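You operate a simulated robot arm through the tools that you are given. There is no shell and no other tool.

You are at the controls of a simulated robot arm. One attempt, no reset.

## Task
Move the blue cord to outlet 2 and reset the grey breaker.
Fine: shut flap 3; move the cord before the reset.

It is judged by the outcome, as a careful person would: the job done as asked, and still so three seconds after it is handed in. It fails if anything else is knocked over, pushed out of place, dropped, spilled or broken.

## Robot
A 6-joint arm with a two-finger parallel gripper, fixed in place. Base frame: the origin is at the foot of the arm, x ahead of it, y to its left, z up. Readings come in cm, rad, newtons and seconds.
Its first joint turns from -2.897 to 2.897 rad. Payload 3.91 kg.
The tool frame sits at the grasp point between the pads (the TCP): z along the fingers, y along the line on which they close. The tips reach 3 cm beyond it. The gripper opens to 11 cm. The fingers are 2 cm wide and 1 cm thick; the gripper's body (4.8 by 11.2 cm) begins 5.5 cm behind the TCP.
Orientation is that of the tool frame in the base frame, as [roll, pitch, yaw] about the fixed x, y, z axes, in that order (R = Rz(yaw) Ry(pitch) Rx(roll)). With the fingers straight down and closing along the base's y, the tool's x points along the base's -x, its y along +y and its z along -z.

## Interface
- The arm moves only by the tool servo_tool. Its argument "increments" is a list that holds one entry, the list of rows, each a list of 6 numbers: the shift along the tool's x, y, z in mm, then the turn, a rotation vector about the tool's x, y, z in rad. In form: [[[dx, dy, dz, wx, wy, wz], ...]]. A call has 1 to 20 rows; each row is the pose to reach, as a shift and turn from the pose commanded when the call began, along the tool's axes at that moment. "claw" is the gripper command, from -1 (fully open) to 1 (shut), values between in proportion, set as the call begins (left out, the last holds). Rows are played at 5 a second. More than 5 cm and 0.15 rad between two rows, or a gripper value outside its range, and nothing of the call is played. A pose out of reach is approached as far as the arm can. The call stops where the force on the tool passes 60 N (or 10 N more than at its start, if that is more) or the arm is blocked; 0.2 s more then pass. Each finger travels about 15.3 cm/s and halts on what it meets, pressing with about 20 N; the grip force reading is that of the motor and also rises with nothing between the fingers. The clock runs only during rows and for 0.2 s after the last one: add rows that repeat a pose to give the fingers time. It gives the time, the measured TCP pose, the force on the tool (base axes), the opening and the grip force at its end, in the units of the frame above (readings bear some noise), with the torque about the TCP (base axes, N m) and any sound that the robot's microphone picked up, and new pictures: "pictures" is both (left out), scene, wrist or none.
- Cameras (640 x 400 px; columns grow to the right, rows downward): "scene" is fixed at [5.09, -64.88, 137.03]; the picture's right is [0.46, -0.89, 0.00], its down [-0.61, -0.32, -0.72] and it looks along [0.64, 0.33, -0.69] (base axes); focal length 354 px, centre (320, 200). "wrist" rides on the gripper at [7.2, 1.7, -10.3] in the tool frame; the picture's right is [-0.23, 0.97, 0.00], its down [-0.76, -0.18, -0.62] and it looks along [-0.61, -0.14, 0.78] (tool axes); focal length 222 px, centre (320, 200). There is no depth. A picture from a camera that has moved, and an enlarged one, comes with that camera's place and axes in the base frame and with its lens.
- close_up(camera, box): a new picture of the part [left, top, right, bottom] of that camera's present view, enlarged. No time passes.
- sign_off(): hands the job in; it is judged then, once.

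Places have to be worked out from the pictures, the camera data and where the tool is seen. Open the gripper and draw the arm clear of the work before you hand the job in, unless the task says otherwise.

The tools are called after "Request:" as name(argument=value, ...) on one line, values as JSON. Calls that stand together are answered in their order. servo_tool: Moves the arm, as the interface text tells. Its arguments: {"type":"object","properties":{"increments":{"type":"array"},"claw":{"type":"number"},"pictures":{"type":"string","enum":["both","scene","wrist","none"]}},"required":["increments"]} The other tools are called the same way: close_up (camera, box) takes an enlarged picture of a part of a camera's view; sign_off () hands the job in.

At the start:

```text
clock: 0.0
tcp_pos: [23.76, -48.61, 101.38]
tool_rot: [3.141, -0.001, 3.141]
contact_force: [-0.5, 0.0, 0.1]
moment: [-0.02, -0.03, -0.01]
opening: 11.02
gripper_force: 0.1
```

scene: 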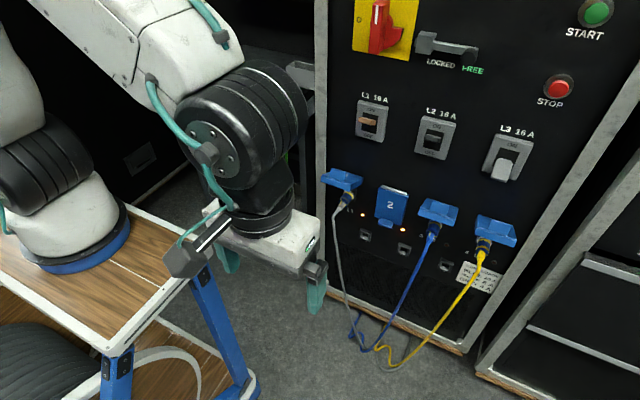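
wrist: 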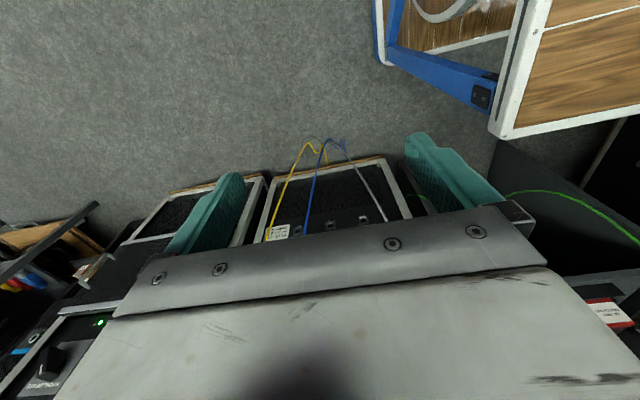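

I'll start by looking closely at the panel in the scene view before moving anything.

Request:
close_up(camera="scene", box=[310, 150, 550, 300])

Request:
close_up(camera="scene", box=[320, 0, 640, 200])

Request:
close_up(camera="scene", box=[310, 230, 550, 380])

```text
2.67 times, centred on (430, 225) of scene
camera zoom: at [5.09, -64.88, 137.03], right [0.46, -0.89, 0.0], down [-0.61, -0.32, -0.72], along [0.64, 0.33, -0.69], focal length 943 px, centre (27, 133)
```

zoom: 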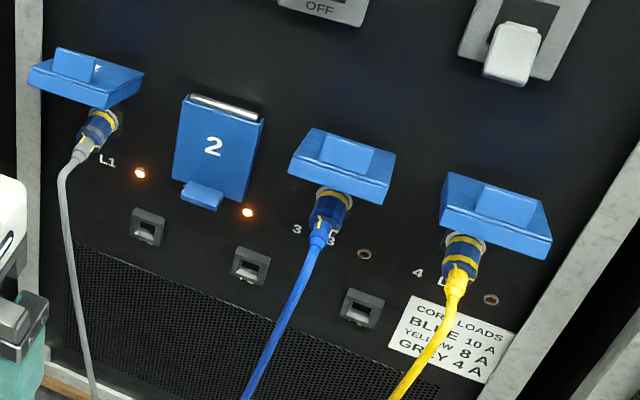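

```text
2.00 times, centred on (480, 100) of scene
camera zoom: at [5.09, -64.88, 137.03], right [0.46, -0.89, 0.0], down [-0.61, -0.32, -0.72], along [0.64, 0.33, -0.69], focal length 707 px, centre (0, 400)
```

zoom: 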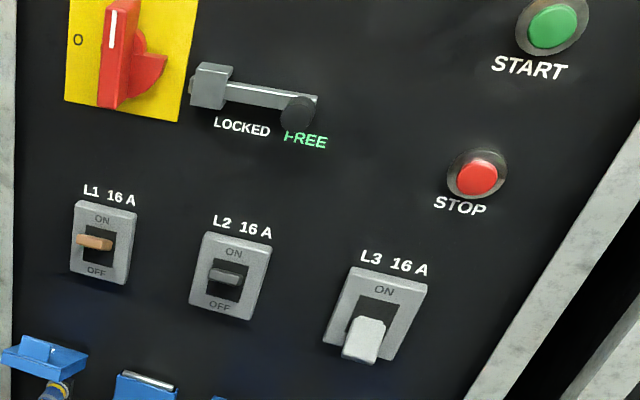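

```text
2.67 times, centred on (430, 305) of scene
camera zoom: at [5.09, -64.88, 137.03], right [0.46, -0.89, 0.0], down [-0.61, -0.32, -0.72], along [0.64, 0.33, -0.69], focal length 943 px, centre (27, -80)
```

zoom: 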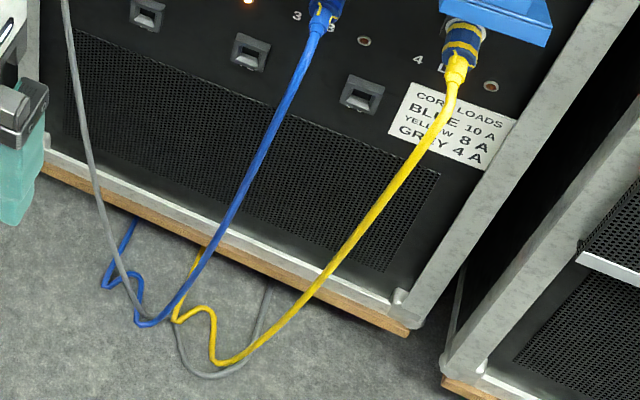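

The panel looks vertical, facing −x at roughly x≈80 cm, with the outlets near z≈60 and breaker L3 tripped (lever down). I'll pitch the tool to point at the panel (+x), keeping well back, so the wrist camera can give a second view for triangulation.

Request:
servo_tool(increments=[[[-13, -9, 22, 0, -0.1309, 0], [-27, -18, 43, 0, -0.2618, 0], [-40, -27, 65, 0, -0.3927, 0], [-53, -37, 87, 0, -0.5236, 0], [-67, -46, 108, 0, -0.6545, 0], [-80, -55, 130, 0, -0.7854, 0], [-93, -64, 152, 0, -0.9163, 0], [-107, -73, 173, 0, -1.0472, 0], [-120, -82, 195, 0, -1.1781, 0], [-133, -92, 217, 0, -1.309, 0], [-147, -101, 238, 0, -1.4399, 0], [-160, -110, 260, 0, -1.5708, 0], [-160, -110, 260, 0, -1.5708, 0]]], claw=-1)

```text
clock: 2.8
tcp_pos: [39.68, -59.63, 75.48]
tool_rot: [-0.347, 1.568, -0.347]
contact_force: [0.4, -0.1, 0.1]
moment: [-0.01, 0.02, 0.0]
opening: 11.02
gripper_force: 0.0
camera wrist: at [29.44, -57.95, 68.19], right [0.0, 0.97, 0.23], down [-0.62, -0.18, 0.76], along [0.78, -0.14, 0.61], focal length 222 px, centre (320, 200)
```

scene: 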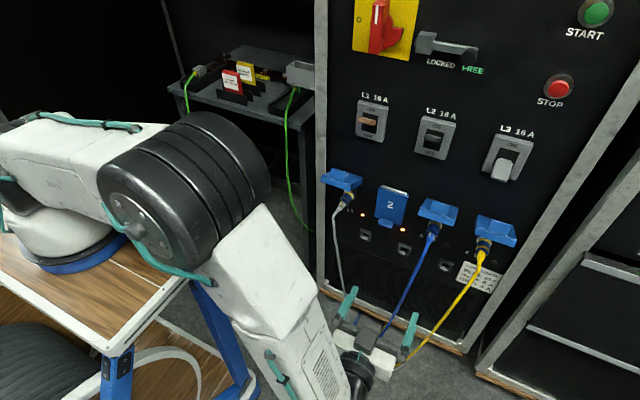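
wrist: 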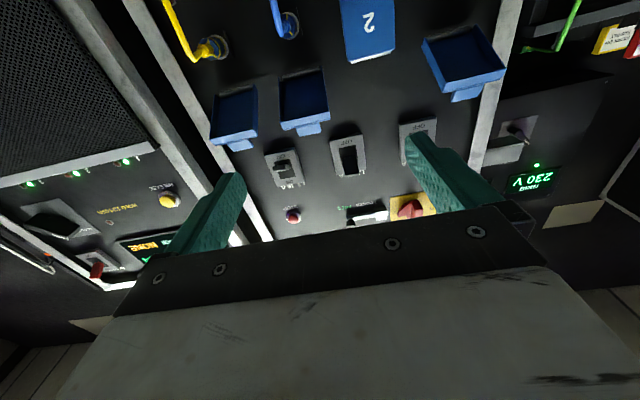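

The tool now points at the panel with the wrist camera below it looking up (an upside-down image). I'll enlarge both views to triangulate.

Request:
close_up(camera="wrist", box=[150, 0, 510, 225])

Request:
close_up(camera="wrist", box=[150, 0, 310, 100])

Request:
close_up(camera="scene", box=[340, 80, 560, 218])

```text
1.78 times, centred on (330, 112) of wrist
camera zoom: at [29.44, -57.95, 68.19], right [0.0, 0.97, 0.23], down [-0.62, -0.18, 0.76], along [0.78, -0.14, 0.61], focal length 395 px, centre (302, 356)
```

zoom: 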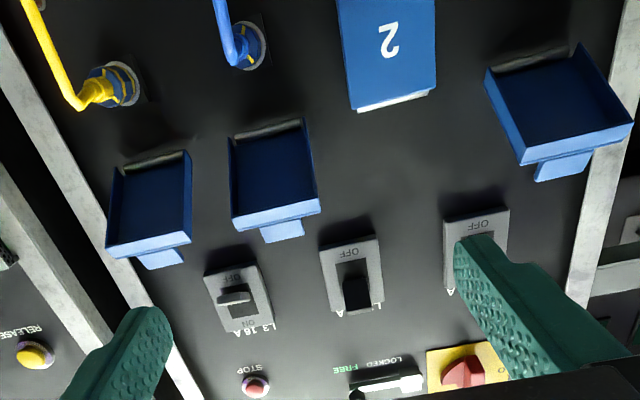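

```text
4.00 times, centred on (230, 50) of wrist
camera zoom: at [29.44, -57.95, 68.19], right [0.0, 0.97, 0.23], down [-0.62, -0.18, 0.76], along [0.78, -0.14, 0.61], focal length 888 px, centre (680, 800)
```

zoom: 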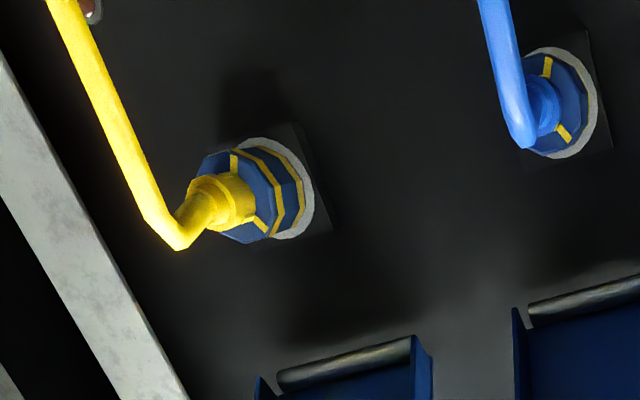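

```text
2.90 times, centred on (450, 149) of scene
camera zoom: at [5.09, -64.88, 137.03], right [0.46, -0.89, 0.0], down [-0.61, -0.32, -0.72], along [0.64, 0.33, -0.69], focal length 1025 px, centre (-57, 348)
```

zoom: 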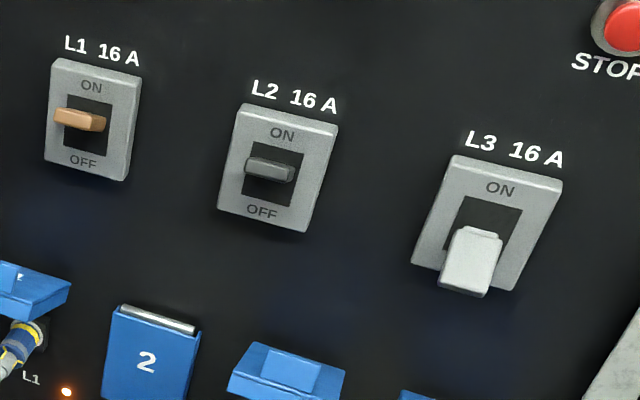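

The upper-row flaps are hinged covers and the plugs are short cylinders with bent cords; let me look more closely at the breakers and flap 2 from the wrist.

Request:
close_up(camera="wrist", box=[255, 110, 415, 210])

Request:
close_up(camera="wrist", box=[260, 0, 420, 100])

Request:
close_up(camera="scene", box=[470, 120, 550, 170])

Request:
close_up(camera="scene", box=[360, 170, 480, 245])

```text
4.00 times, centred on (335, 160) of wrist
camera zoom: at [29.44, -57.95, 68.19], right [0.0, 0.97, 0.23], down [-0.62, -0.18, 0.76], along [0.78, -0.14, 0.61], focal length 888 px, centre (260, 360)
```

zoom: 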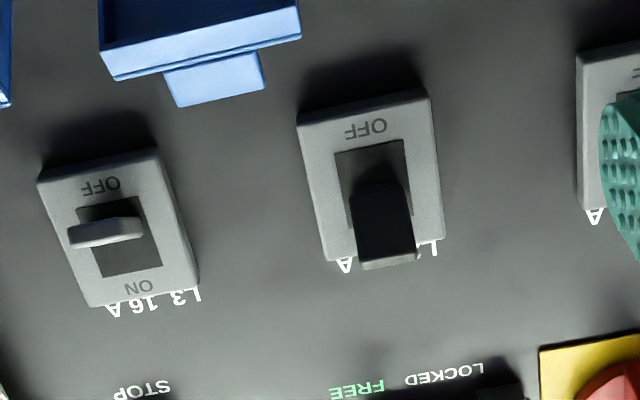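

```text
4.00 times, centred on (340, 50) of wrist
camera zoom: at [29.44, -57.95, 68.19], right [0.0, 0.97, 0.23], down [-0.62, -0.18, 0.76], along [0.78, -0.14, 0.61], focal length 888 px, centre (240, 800)
```

zoom: 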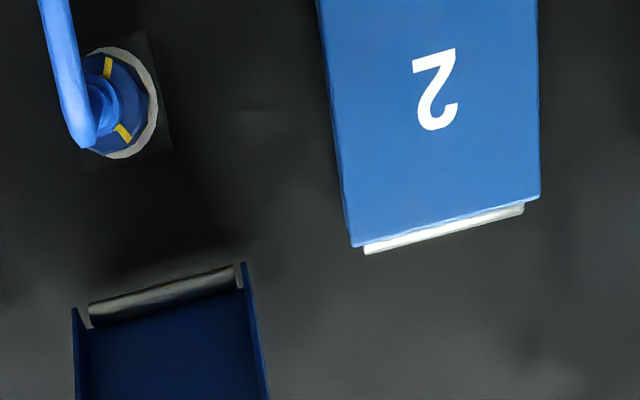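

```text
8.00 times, centred on (510, 145) of scene
camera zoom: at [5.09, -64.88, 137.03], right [0.46, -0.89, 0.0], down [-0.61, -0.32, -0.72], along [0.64, 0.33, -0.69], focal length 2829 px, centre (-1200, 640)
```

zoom: 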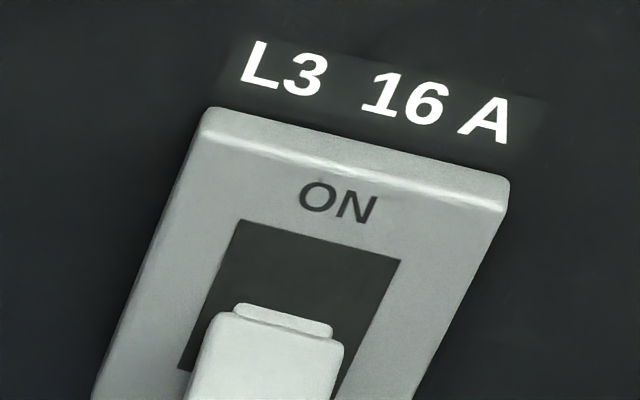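

```text
5.33 times, centred on (420, 208) of scene
camera zoom: at [5.09, -64.88, 137.03], right [0.46, -0.89, 0.0], down [-0.61, -0.32, -0.72], along [0.64, 0.33, -0.69], focal length 1886 px, centre (-213, 160)
```

zoom: 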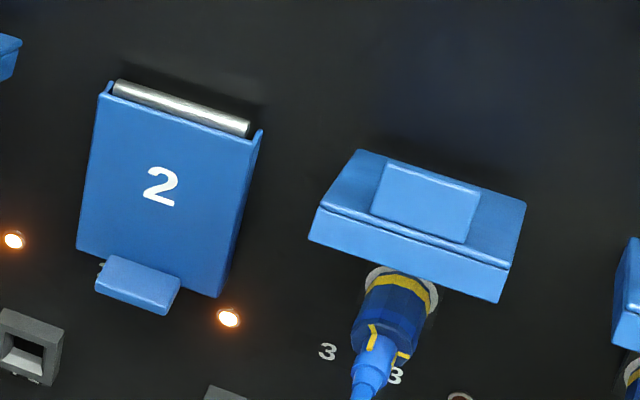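

Triangulating the two views: the panel face is at x≈76, the outlets sit at z≈67.5 with y≈−38/−50.5/−63/−75.5, flap 2 hinges at z≈75 with its tab at z≈64, and L3's grey lever is down while L1 and L2 are up. I'll close the fingers and go below and in front of flap 2 for a closer look.

Request:
servo_tool(increments=[[[20, 12, 15, 0, 0, 0], [40, 24, 30, 0, 0, 0], [60, 36, 50, 0, 0, 0], [80, 48, 70, 0, 0, 0], [100, 60, 90, 0, 0, 0], [120, 72, 110, 0, 0, 0], [140, 84, 130, 0, 0, 0], [154, 88, 140, 0, 0, 0], [154, 88, 140, 0, 0, 0]]], claw=1)

```text
clock: 4.8
tcp_pos: [54.41, -54.08, 60.17]
tool_rot: [1.592, 1.557, 1.601]
contact_force: [0.4, 0.5, 0.0]
moment: [0.03, 0.01, -0.01]
opening: 0.01
gripper_force: 19.7
out of reach, approached as far as the arm can: row 5, 6, 7, 8, 9
camera wrist: at [44.06, -52.49, 52.91], right [-0.01, 0.97, 0.24], down [-0.62, -0.19, 0.76], along [0.78, -0.14, 0.6], focal length 222 px, centre (320, 200)
```

scene: 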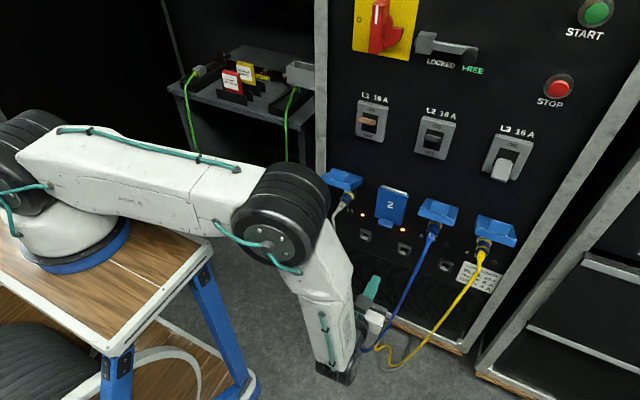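
wrist: 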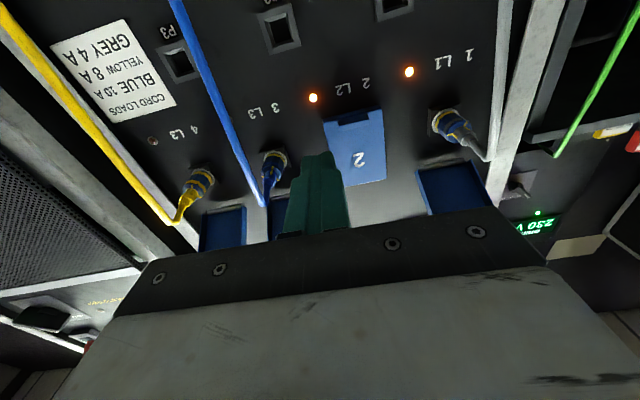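

The arm stopped slightly short (near its minimum radius) at (54.4, −54.1, 60.2), but this closer wrist view is very useful. I'll zoom in on flap 2, plug 3 and the labels.

Request:
close_up(camera="wrist", box=[240, 60, 480, 210])

Request:
close_up(camera="wrist", box=[150, 0, 390, 150])

Request:
close_up(camera="wrist", box=[220, 130, 316, 190])

```text
2.67 times, centred on (360, 135) of wrist
camera zoom: at [44.06, -52.49, 52.91], right [-0.01, 0.97, 0.24], down [-0.62, -0.19, 0.76], along [0.78, -0.14, 0.6], focal length 592 px, centre (213, 373)
```

zoom: 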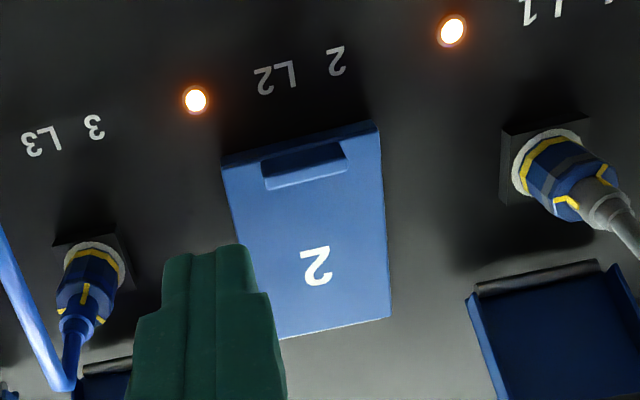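

```text
2.67 times, centred on (270, 75) of wrist
camera zoom: at [44.06, -52.49, 52.91], right [-0.01, 0.97, 0.24], down [-0.62, -0.19, 0.76], along [0.78, -0.14, 0.6], focal length 592 px, centre (453, 533)
```

zoom: 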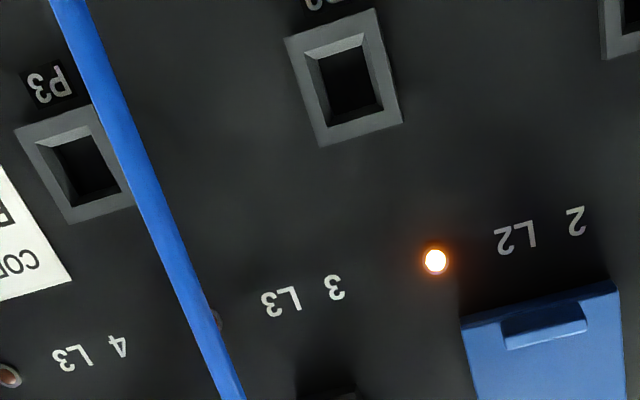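

```text
6.67 times, centred on (268, 160) of wrist
camera zoom: at [44.06, -52.49, 52.91], right [-0.01, 0.97, 0.24], down [-0.62, -0.19, 0.76], along [0.78, -0.14, 0.6], focal length 1481 px, centre (667, 467)
```

zoom: 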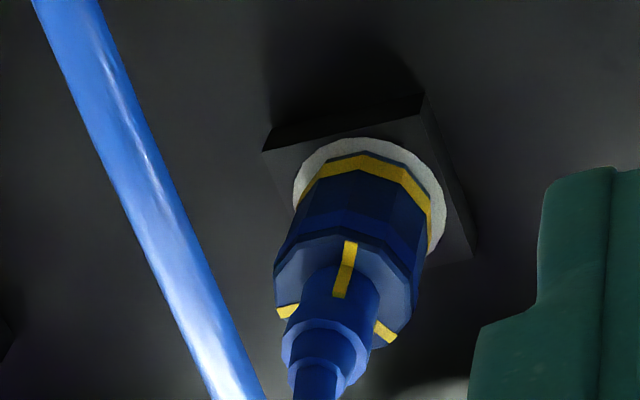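

Labels confirm outlet 2 is fed by L2, while 3 and 4 are on L3. I estimate flap 2's tab spans y≈−52.5 to −48.5 at x≈72.3–74.3 with its underside near z≈63.5; I'll move forward a bit (still below tab height) where the arm has more reach, and check where it ends up.

Request:
servo_tool(increments=[[[0, 0, 20, 0, 0, 0], [0, 0, 40, 0, 0, 0], [0, 0, 60, 0, 0, 0], [0, 0, 80, 0, 0, 0], [0, 0, 80, 0, 0, 0]]], claw=1, pictures="wrist")

```text
clock: 6.0
tcp_pos: [62.29, -54.32, 60.04]
tool_rot: [-1.053, 1.57, -1.053]
contact_force: [0.0, -0.1, 0.2]
moment: [0.0, 0.02, -0.01]
opening: 0.0
gripper_force: 20.0
camera wrist: at [52.12, -52.68, 52.83], right [0.0, 0.97, 0.23], down [-0.62, -0.18, 0.76], along [0.78, -0.14, 0.61], focal length 222 px, centre (320, 200)
```

wrist: 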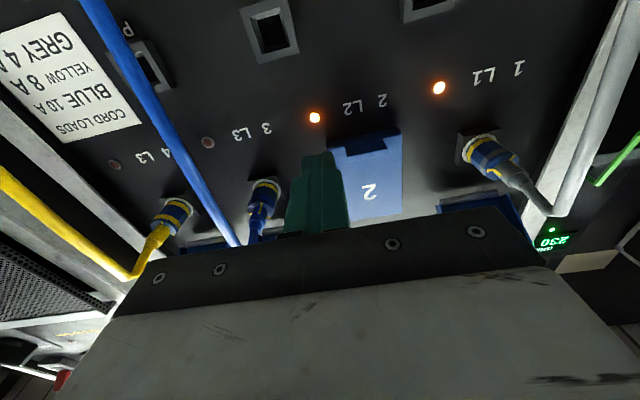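

The arm is now at (62.3, −54.3, 60.0) with clean orientation, and moves track the measured pose. I'll zoom for better measurements of the tab and plug.

Request:
close_up(camera="wrist", box=[280, 60, 520, 210])

Request:
close_up(camera="wrist", box=[140, 120, 300, 220])

```text
2.67 times, centred on (400, 135) of wrist
camera zoom: at [52.12, -52.68, 52.83], right [0.0, 0.97, 0.23], down [-0.62, -0.18, 0.76], along [0.78, -0.14, 0.61], focal length 592 px, centre (107, 373)
```

zoom: 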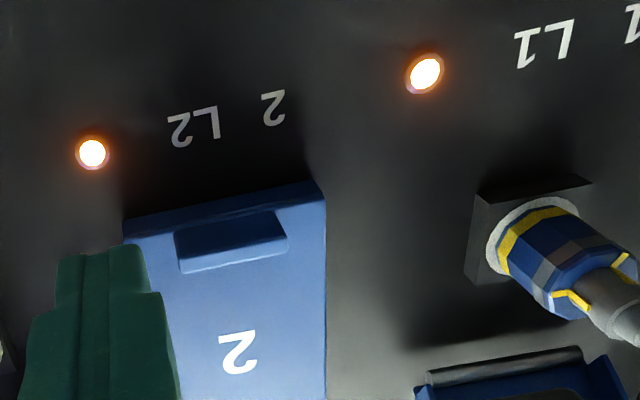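

```text
4.00 times, centred on (220, 170) of wrist
camera zoom: at [52.12, -52.68, 52.83], right [0.0, 0.97, 0.23], down [-0.62, -0.18, 0.76], along [0.78, -0.14, 0.61], focal length 888 px, centre (720, 320)
```

zoom: 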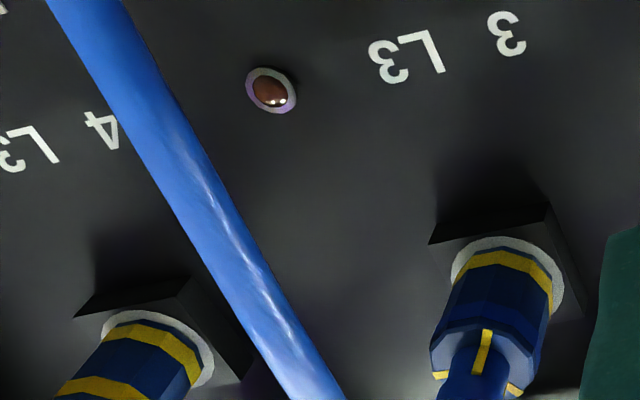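

Tab refined: front edge at x≈72.2, underside z≈63.7, centre y≈−50.5; flap front face at x≈74.3. I'll slide the closed fingertips beneath the tab (tip at x≈73.2, finger top z≈62.5).

Request:
servo_tool(increments=[[[-5, 15, 5, 0, 0, 0], [-10, 30, 20, 0, 0, 0], [-14, 38, 40, 0, 0, 0], [-14, 38, 60, 0, 0, 0], [-14, 38, 79, 0, 0, 0], [-14, 38, 79, 0, 0, 0]]], claw=1)

```text
clock: 7.4
tcp_pos: [70.47, -50.41, 61.57]
tool_rot: [2.979, 1.571, 2.979]
contact_force: [0.7, -0.9, -0.5]
moment: [0.0, -0.04, 0.02]
opening: 0.02
gripper_force: 19.7
out of reach, approached as far as the arm can: row 2, 3
camera wrist: at [60.1, -48.73, 54.25], right [0.0, 0.97, 0.23], down [-0.62, -0.18, 0.76], along [0.78, -0.14, 0.61], focal length 222 px, centre (320, 200)
```

scene: 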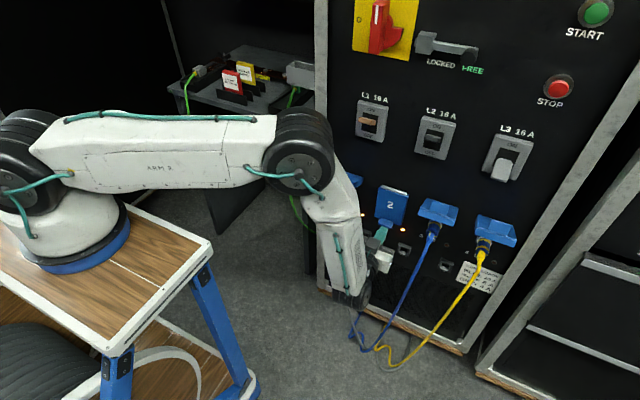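
wrist: 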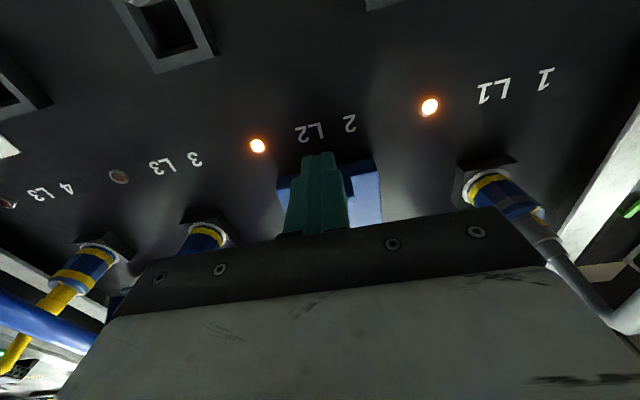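

Fingertips are under the tab at z≈61.6 (free-space force ~0). I'll raise gently toward the tab's underside to find contact.

Request:
servo_tool(increments=[[[-4, 0, 0, 0, 0, 0], [-8, 0, 0, 0, 0, 0], [-11, 0, 0, 0, 0, 0], [-13, 0, 0, 0, 0, 0], [-13, 0, 0, 0, 0, 0]]], claw=1, pictures="wrist")

```text
clock: 8.6
tcp_pos: [70.18, -50.49, 62.49]
tool_rot: [2.563, 1.56, 2.561]
contact_force: [-13.1, -3.2, -53.9]
moment: [0.01, 1.04, -0.77]
opening: 0.01
gripper_force: 19.9
camera wrist: at [59.82, -48.7, 55.2], right [0.0, 0.97, 0.23], down [-0.62, -0.18, 0.77], along [0.79, -0.15, 0.6], focal length 222 px, centre (320, 200)
```

wrist: 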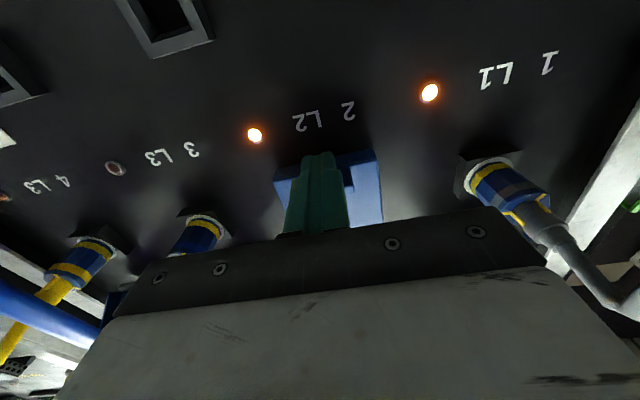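

Contact: about 54 N upward on the tab with z≈62.5, and the straight push mostly jams because the tab must swing outward. I'll ease off slightly and draw the fingertip outward (−x) along the flap's arc, letting friction pull it open.

Request:
servo_tool(increments=[[[1.5, 0, -2, 0, 0, 0], [1.5, 0, -4, 0, 0, 0], [1.2, 0, -6, 0, 0, 0], [1.0, 0, -8, 0, 0, 0], [0.6, 0, -10, 0, 0, 0], [0.2, 0, -12, 0, 0, 0]]], claw=1, pictures="wrist")

```text
clock: 10.0
tcp_pos: [69.19, -50.44, 62.56]
tool_rot: [2.722, 1.565, 2.72]
contact_force: [-10.9, -3.4, -45.4]
moment: [0.03, 1.3, -0.11]
opening: 0.01
gripper_force: 20.2
camera wrist: at [58.77, -48.75, 55.38], right [0.0, 0.97, 0.23], down [-0.62, -0.18, 0.77], along [0.79, -0.14, 0.6], focal length 222 px, centre (320, 200)
```

wrist: 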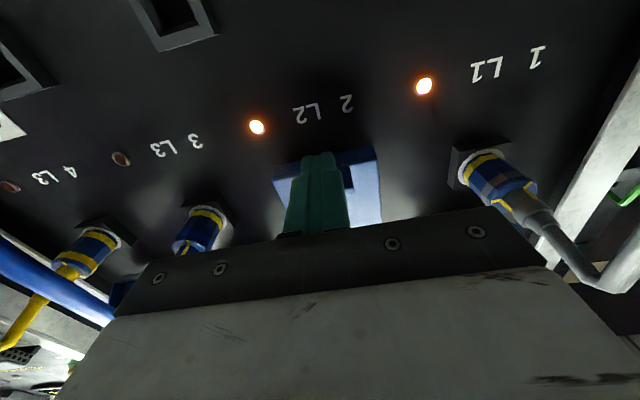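

Force stays ~45 N downward on the tool after moving out 1 cm; I need to see whether the flap has begun to open.

Request:
close_up(camera="wrist", box=[250, 120, 410, 220])

Request:
close_up(camera="scene", box=[350, 170, 446, 230])

```text
4.00 times, centred on (330, 170) of wrist
camera zoom: at [58.77, -48.75, 55.38], right [0.0, 0.97, 0.23], down [-0.62, -0.18, 0.77], along [0.79, -0.14, 0.6], focal length 888 px, centre (280, 320)
```

zoom: 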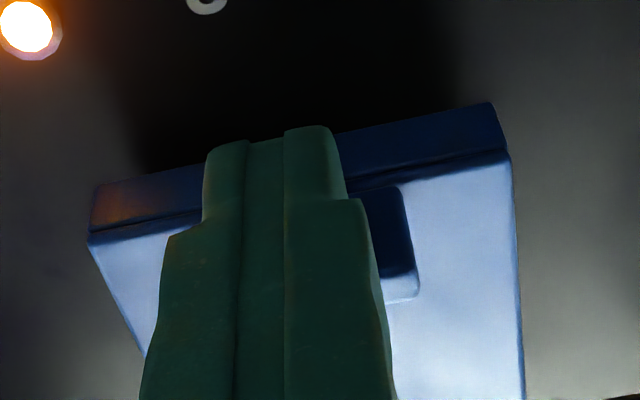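

```text
6.67 times, centred on (398, 200) of scene
camera zoom: at [5.09, -64.88, 137.03], right [0.46, -0.89, 0.0], down [-0.61, -0.32, -0.72], along [0.64, 0.33, -0.69], focal length 2358 px, centre (-200, 200)
```

zoom: 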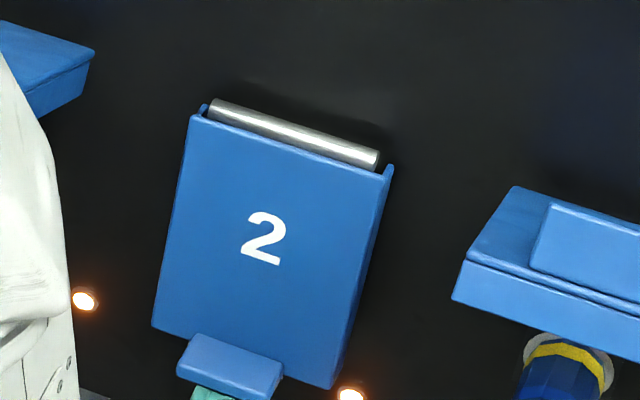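

The flap hasn't moved: contact is at the tapered fingertip, so the push has a closing component. A better way is to straddle the tab sideways and pinch it, then pull along the arc. First I'll drop down to release the contact.

Request:
servo_tool(increments=[[[8, 0, 0, 0, 0, 0], [16, 0, 0, 0, 0, 0], [24, 0, 0, 0, 0, 0], [24, 0, 0, 0, 0, 0]]], claw=1, pictures="none")

Request:
servo_tool(increments=[[[0, 0, 0, 0, 0, 0], [0, 0, 0, 0, 0, 0], [0, 0, 0, 0, 0, 0]]], claw=-0.1, pictures="wrist")

```text
clock: 11.0
tcp_pos: [69.12, -50.44, 60.53]
tool_rot: [-0.624, 1.569, -0.623]
contact_force: [0.4, -0.2, 0.1]
moment: [-0.03, -0.01, 0.03]
opening: 0.0
gripper_force: 19.8
```

```text
clock: 11.8
tcp_pos: [69.09, -50.58, 60.48]
tool_rot: [-0.963, 1.571, -0.965]
contact_force: [-0.3, -0.1, -0.3]
moment: [0.01, -0.02, 0.0]
opening: 6.07
gripper_force: 0.1
camera wrist: at [58.83, -48.73, 53.31], right [0.0, 0.97, 0.23], down [-0.62, -0.18, 0.76], along [0.78, -0.14, 0.61], focal length 222 px, centre (320, 200)
```

wrist: 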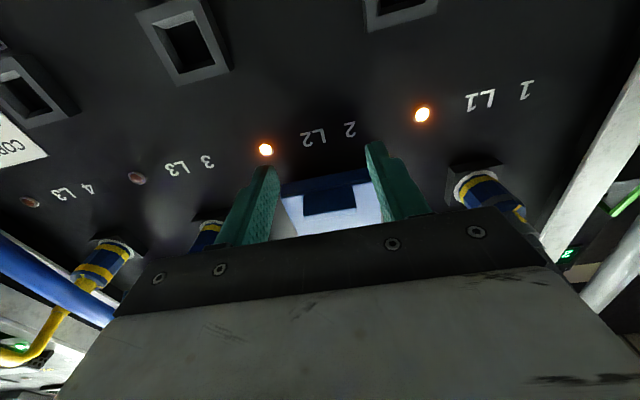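

The fingers straddle the tab well centred. I'll raise to tab height and advance so about 1.3 cm of the fingertips overlap the tab's sides.

Request:
servo_tool(increments=[[[-10, 0, 3, 0, 0, 0], [-20, 0, 6, 0, 0, 0], [-30, 0, 9, 0, 0, 0], [-35, 0, 12, 0, 0, 0], [-35, 0, 14, 0, 0, 0], [-35, 0, 14, 0, 0, 0]]], claw=-0.1, pictures="wrist")

Request:
servo_tool(increments=[[[0, 0, 0, 0, 0, 0], [0, 0, 0, 0, 0, 0], [0, 0, 0, 0, 0, 0]]], claw=1)

```text
clock: 13.2
tcp_pos: [70.58, -50.6, 64.09]
tool_rot: [-0.245, 1.57, -0.245]
contact_force: [-0.3, 0.4, 0.1]
moment: [0.0, 0.0, -0.01]
opening: 6.05
gripper_force: 0.0
camera wrist: at [60.25, -48.81, 56.72], right [0.0, 0.97, 0.23], down [-0.62, -0.18, 0.76], along [0.78, -0.14, 0.61], focal length 222 px, centre (320, 200)
```

wrist: 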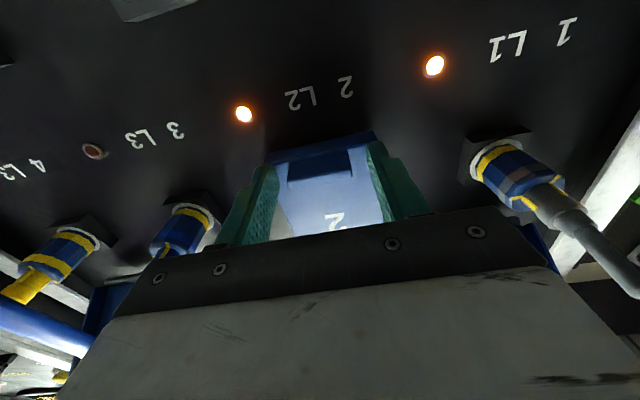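

```text
clock: 14.0
tcp_pos: [70.45, -50.56, 63.99]
tool_rot: [0.081, 1.57, 0.08]
contact_force: [1.7, -0.1, 1.0]
moment: [0.0, 0.1, 0.03]
opening: 3.93
gripper_force: 45.1
camera wrist: at [60.25, -48.81, 56.72], right [0.0, 0.97, 0.23], down [-0.62, -0.18, 0.76], along [0.78, -0.14, 0.61], focal length 222 px, centre (320, 200)
```

scene: 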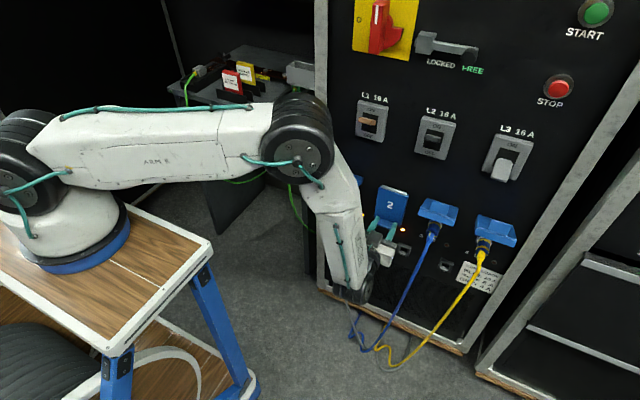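
wrist: 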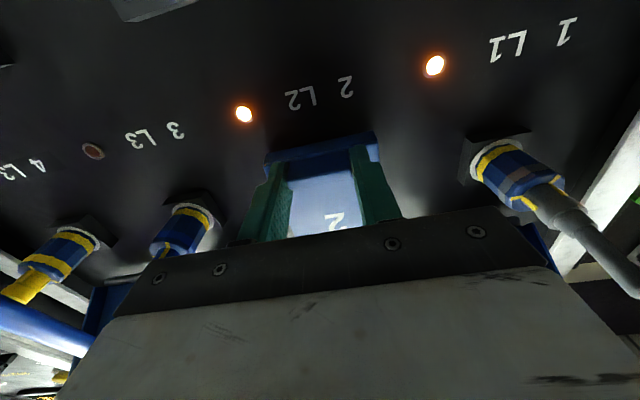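

The tab is gripped (opening 3.93 cm ≈ tab width). Now I'll pull the first ~15° along the flap's arc around the hinge (≈x 75.1, z 74.9) and check that the flap follows.

Request:
servo_tool(increments=[[[-1.1, 0, -4.7, 0, 0, 0], [-2.4, 0, -9.4, 0, 0, 0], [-4, 0, -14, 0, 0, 0], [-5.7, 0, -18.6, 0, 0, 0], [-7.6, 0, -23, 0, 0, 0], [-9.7, 0, -27.4, 0, 0, 0]]], claw=1)

```text
clock: 15.4
tcp_pos: [67.74, -50.49, 64.89]
tool_rot: [1.841, 1.565, 1.841]
contact_force: [12.3, -4.5, -2.3]
moment: [-0.04, 1.32, -0.19]
opening: 3.92
gripper_force: 44.7
camera wrist: at [57.49, -48.8, 57.61], right [0.0, 0.97, 0.23], down [-0.62, -0.18, 0.76], along [0.78, -0.14, 0.61], focal length 222 px, centre (320, 200)
```

scene: 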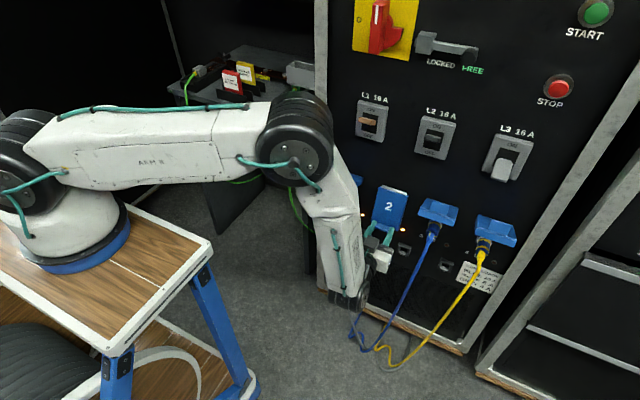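
wrist: 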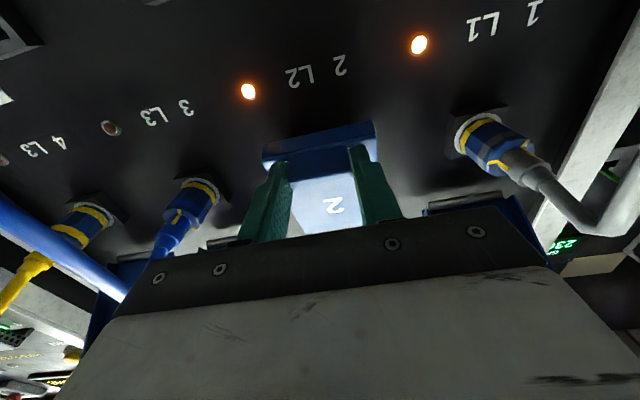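

The flap is following (its bottom wall has swung outward, pull ≈12 N). I'll now swing the tool rigidly with the flap about its hinge, 45° further, which also keeps the wrist in comfortable reach.

Request:
servo_tool(increments=[[[-10.5, 0, -12.4, 0, 0.1309, 0], [-22.5, 0, -23.4, 0, 0.2618, 0], [-35.8, 0, -32.7, 0, 0.3927, 0], [-50.2, 0, -40.2, 0, 0.5236, 0], [-65.5, 0, -45.7, 0, 0.6545, 0], [-81.4, 0, -49.2, 0, 0.7854, 0]]], claw=1)

```text
clock: 16.8
tcp_pos: [62.79, -50.51, 73.22]
tool_rot: [-3.141, 0.785, 3.141]
contact_force: [4.1, 1.0, -4.1]
moment: [-0.11, 0.58, 0.22]
opening: 3.93
gripper_force: 45.1
camera wrist: at [50.49, -48.82, 75.32], right [0.16, 0.97, 0.16], down [0.1, -0.18, 0.98], along [0.98, -0.14, -0.13], focal length 222 px, centre (320, 200)
```

scene: 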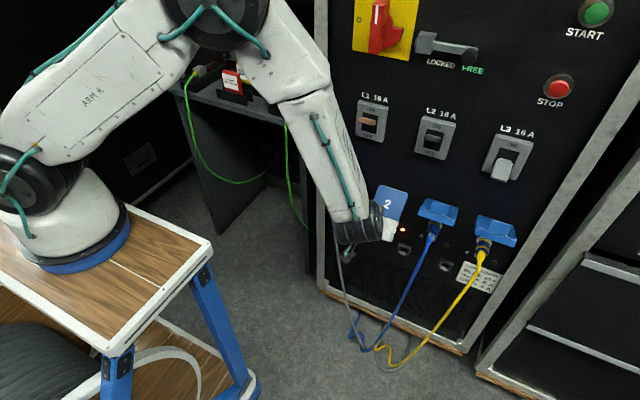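
wrist: 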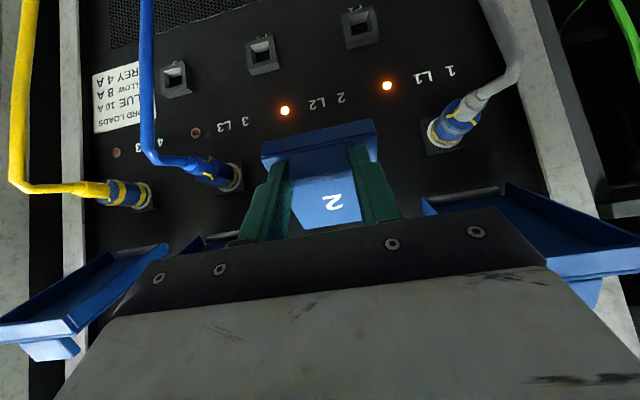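

Opening cleanly with only a few newtons. Continuing the same rigid swing another 45° (flap to ≈105°).

Request:
servo_tool(increments=[[[-10.5, 0, -12.4, 0, 0.1309, 0], [-22.5, 0, -23.4, 0, 0.2618, 0], [-35.8, 0, -32.7, 0, 0.3927, 0], [-50.2, 0, -40.2, 0, 0.5236, 0], [-65.5, 0, -45.7, 0, 0.6545, 0], [-81.4, 0, -49.2, 0, 0.7854, 0]]], claw=1)

```text
clock: 18.2
tcp_pos: [65.35, -50.58, 82.19]
tool_rot: [-3.14, -0.002, -3.141]
contact_force: [29.1, -7.2, -18.1]
moment: [0.03, -0.48, -0.03]
opening: 3.94
gripper_force: 44.9
camera wrist: at [58.17, -48.79, 92.55], right [0.23, 0.97, 0.0], down [0.76, -0.18, 0.62], along [0.61, -0.14, -0.78], focal length 222 px, centre (320, 200)
```

scene: 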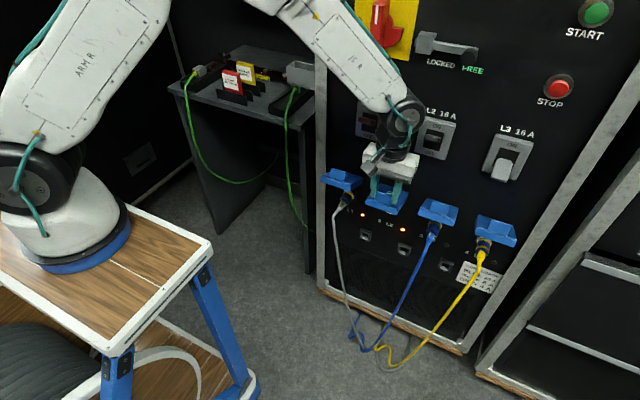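
wrist: 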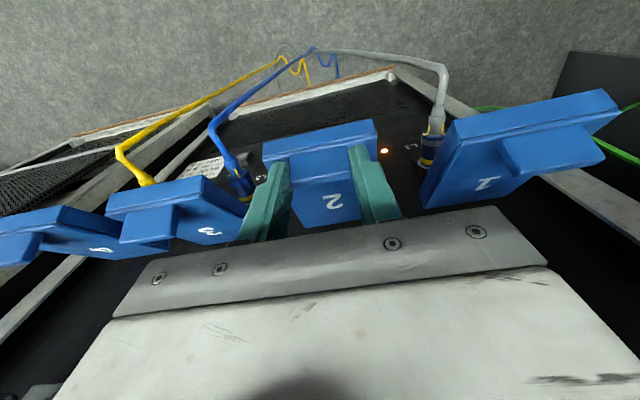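

The 34 N is pure radial tension toward the hinge (my arc radius is a few mm large), and flap 2 is nearly as open as its neighbours. I'll relieve that and finish the arc without tilting the tool further, to keep the wrist away from the breakers.

Request:
servo_tool(increments=[[[-2, 0, 1.5, 0, 0, 0], [-4.6, 0, -3.3, 0, 0, 0], [-7.4, 0, -8, 0, 0, 0], [-10.5, 0, -12.5, 0, 0, 0], [-13.8, 0, -16.9, 0, 0, 0]]], claw=1)

```text
clock: 19.4
tcp_pos: [66.53, -50.45, 83.94]
tool_rot: [3.14, -0.002, 3.141]
contact_force: [-9.9, -4.1, -7.7]
moment: [-0.1, 1.54, 0.03]
opening: 3.96
gripper_force: 44.7
camera wrist: at [59.27, -48.82, 94.28], right [0.23, 0.97, 0.0], down [0.76, -0.18, 0.62], along [0.61, -0.14, -0.78], focal length 222 px, centre (320, 200)
```

scene: 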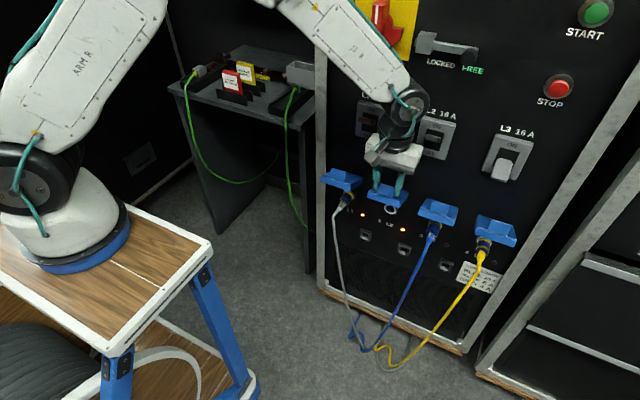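
wrist: 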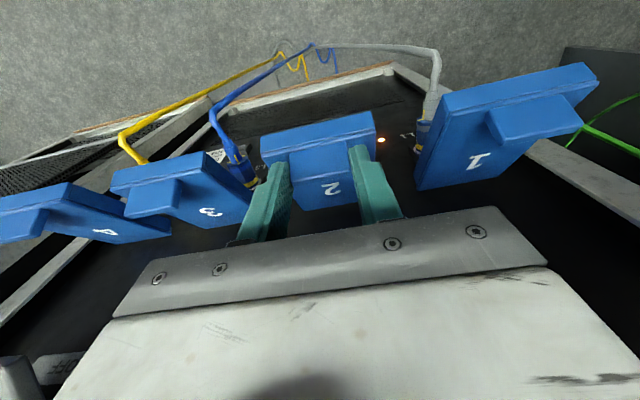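

Flap 2 is now open about as far as its neighbours, and socket 2's ring is visible. I'll release the tab and lift straight off, then check it stays open.

Request:
servo_tool(increments=[[[0, 0, 0, 0, 0, 0], [0, 0, 0, 0, 0, 0], [0, 0, 0, 0, 0, 0]]], claw=-0.1, pictures="none")

Request:
servo_tool(increments=[[[0, 0, -15, 0, 0, 0], [0, 0, -30, 0, 0, 0], [20, 0, -45, 0, 0, 0], [50, -10, -50, 0, 0, 0], [80, -20, -50, 0, 0, 0], [110, -30, -50, 0, 0, 0], [140, -40, -50, 0, 0, 0], [140, -40, -50, 0, 0, 0]]], claw=-0.1)

```text
clock: 20.2
tcp_pos: [66.59, -50.5, 84.0]
tool_rot: [-3.142, -0.001, 3.141]
contact_force: [-0.2, 0.8, -0.3]
moment: [-0.03, -0.03, 0.02]
opening: 6.07
gripper_force: 0.1
```

```text
clock: 22.0
tcp_pos: [52.38, -54.54, 88.91]
tool_rot: [3.141, 0.0, -3.14]
contact_force: [-0.3, -0.6, -0.6]
moment: [0.04, -0.01, 0.02]
opening: 6.06
gripper_force: 0.0
camera wrist: at [45.28, -52.91, 99.27], right [0.23, 0.97, 0.0], down [0.76, -0.18, 0.62], along [0.61, -0.14, -0.78], focal length 222 px, centre (320, 200)
```

scene: 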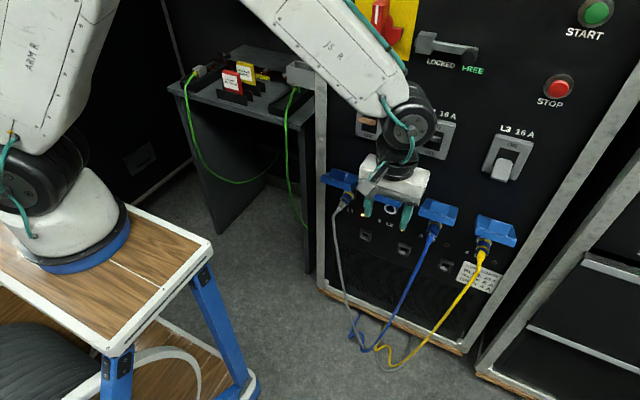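
wrist: 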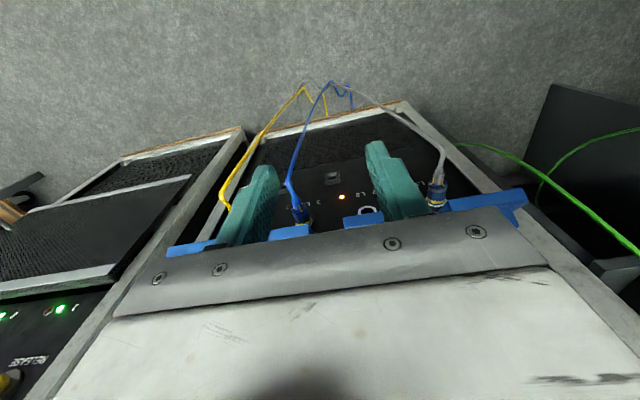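

Flap 2 stays open. Next is plug 3: I'll approach it under flap 3 with the tool pitched 30° down, so the palm stays above the cord (which runs straight out to x≈64 and then drops). Moving to a standoff at about (56, −63, 70).

Request:
servo_tool(increments=[[[-5, -11, 24, 0, -0.1309, 0], [-9, -21, 47, 0, -0.2618, 0], [-14, -32, 71, 0, -0.3927, 0], [-18, -43, 95, 0, -0.5236, 0], [-23, -53, 118, 0, -0.6545, 0], [-27, -64, 142, 0, -0.7854, 0], [-32, -75, 165, 0, -0.9163, 0], [-36, -85, 189, 0, -1.0472, 0], [-36, -85, 189, 0, -1.0472, 0]]], claw=-0.1)

```text
clock: 24.0
tcp_pos: [56.08, -63.02, 69.96]
tool_rot: [-3.139, 1.049, -3.141]
contact_force: [-0.1, -0.3, -0.1]
moment: [-0.01, -0.01, 0.01]
opening: 6.04
gripper_force: 0.1
camera wrist: at [43.62, -61.3, 68.87], right [0.11, 0.97, 0.2], down [-0.16, -0.18, 0.97], along [0.98, -0.14, 0.14], focal length 222 px, centre (320, 200)
```

scene: 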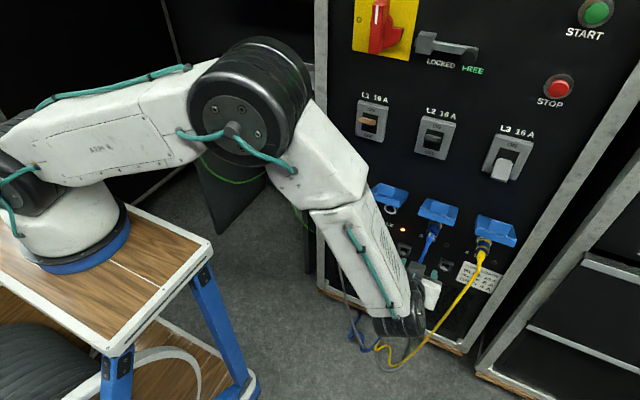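
wrist: 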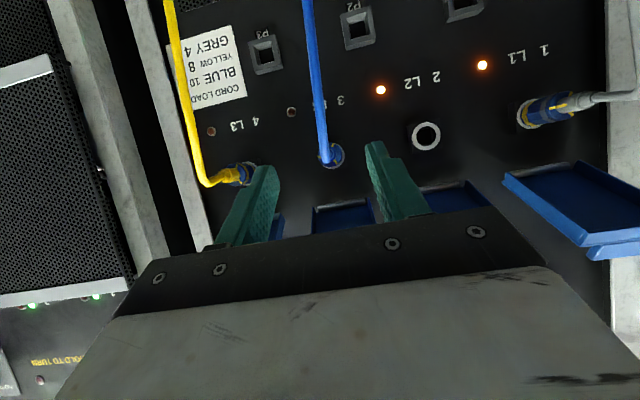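

Great view: open socket 2 (white ring) and plug 3 are both visible. Zooming to measure them and check keying.

Request:
close_up(camera="wrist", box=[280, 90, 440, 190])

Request:
close_up(camera="wrist", box=[395, 110, 459, 150])

Request:
close_up(camera="scene", box=[360, 170, 520, 270])

Request:
close_up(camera="wrist", box=[500, 70, 620, 145])

```text
4.00 times, centred on (360, 140) of wrist
camera zoom: at [43.62, -61.3, 68.87], right [0.11, 0.97, 0.2], down [-0.16, -0.18, 0.97], along [0.98, -0.14, 0.14], focal length 888 px, centre (160, 440)
```

zoom: 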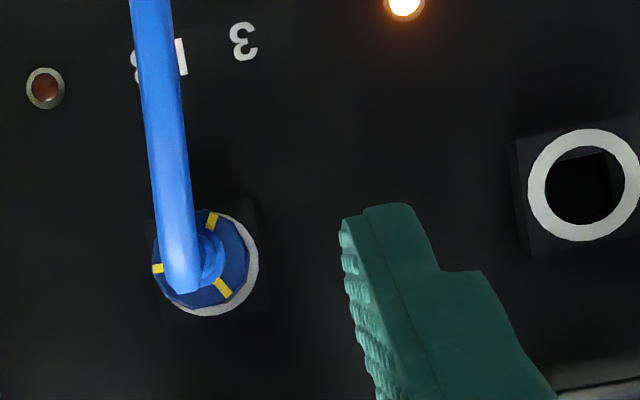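

```text
10.00 times, centred on (427, 130) of wrist
camera zoom: at [43.62, -61.3, 68.87], right [0.11, 0.97, 0.2], down [-0.16, -0.18, 0.97], along [0.98, -0.14, 0.14], focal length 2221 px, centre (-750, 900)
```

zoom: 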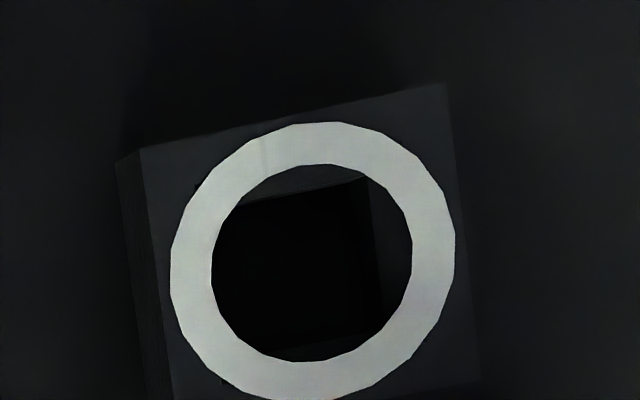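

```text
4.00 times, centred on (440, 220) of scene
camera zoom: at [5.09, -64.88, 137.03], right [0.46, -0.89, 0.0], down [-0.61, -0.32, -0.72], along [0.64, 0.33, -0.69], focal length 1415 px, centre (-160, 120)
```

zoom: 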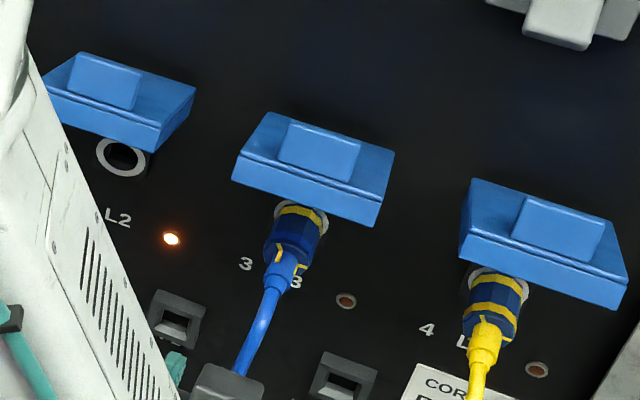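

```text
5.33 times, centred on (560, 108) of wrist
camera zoom: at [43.62, -61.3, 68.87], right [0.11, 0.97, 0.2], down [-0.16, -0.18, 0.97], along [0.98, -0.14, 0.14], focal length 1185 px, centre (-960, 693)
```

zoom: 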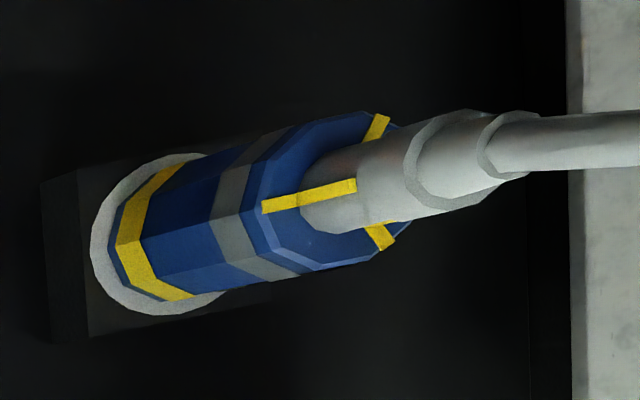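

Plug 3 axis is at y≈−63.0, z≈67.6 (body ≈3 cm across, x≈71.2–74.7) and socket 2 is at (75, −50.5, 67.65), round with no keying. I'll advance partway with the fingers straddling the plug line.

Request:
servo_tool(increments=[[[-6, 0, 19, 0, 0, 0], [-13, 0, 38, 0, 0, 0], [-19, 0, 58, 0, 0, 0], [-26, 0, 77, 0, 0, 0], [-26, 0, 77, 0, 0, 0]]], claw=-0.1)

```text
clock: 25.2
tcp_pos: [64.03, -62.84, 68.45]
tool_rot: [3.141, 1.048, 3.141]
contact_force: [-0.6, 0.2, 0.0]
moment: [-0.01, -0.04, -0.03]
opening: 6.04
gripper_force: 0.0
camera wrist: at [51.55, -61.24, 67.38], right [0.11, 0.97, 0.2], down [-0.16, -0.18, 0.97], along [0.98, -0.14, 0.13], focal length 222 px, centre (320, 200)
```

scene: 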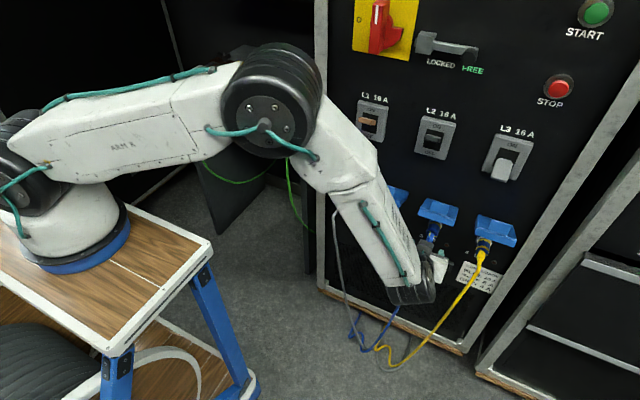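
wrist: 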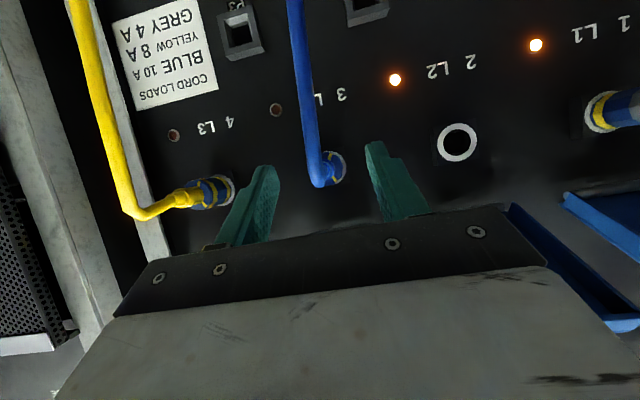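

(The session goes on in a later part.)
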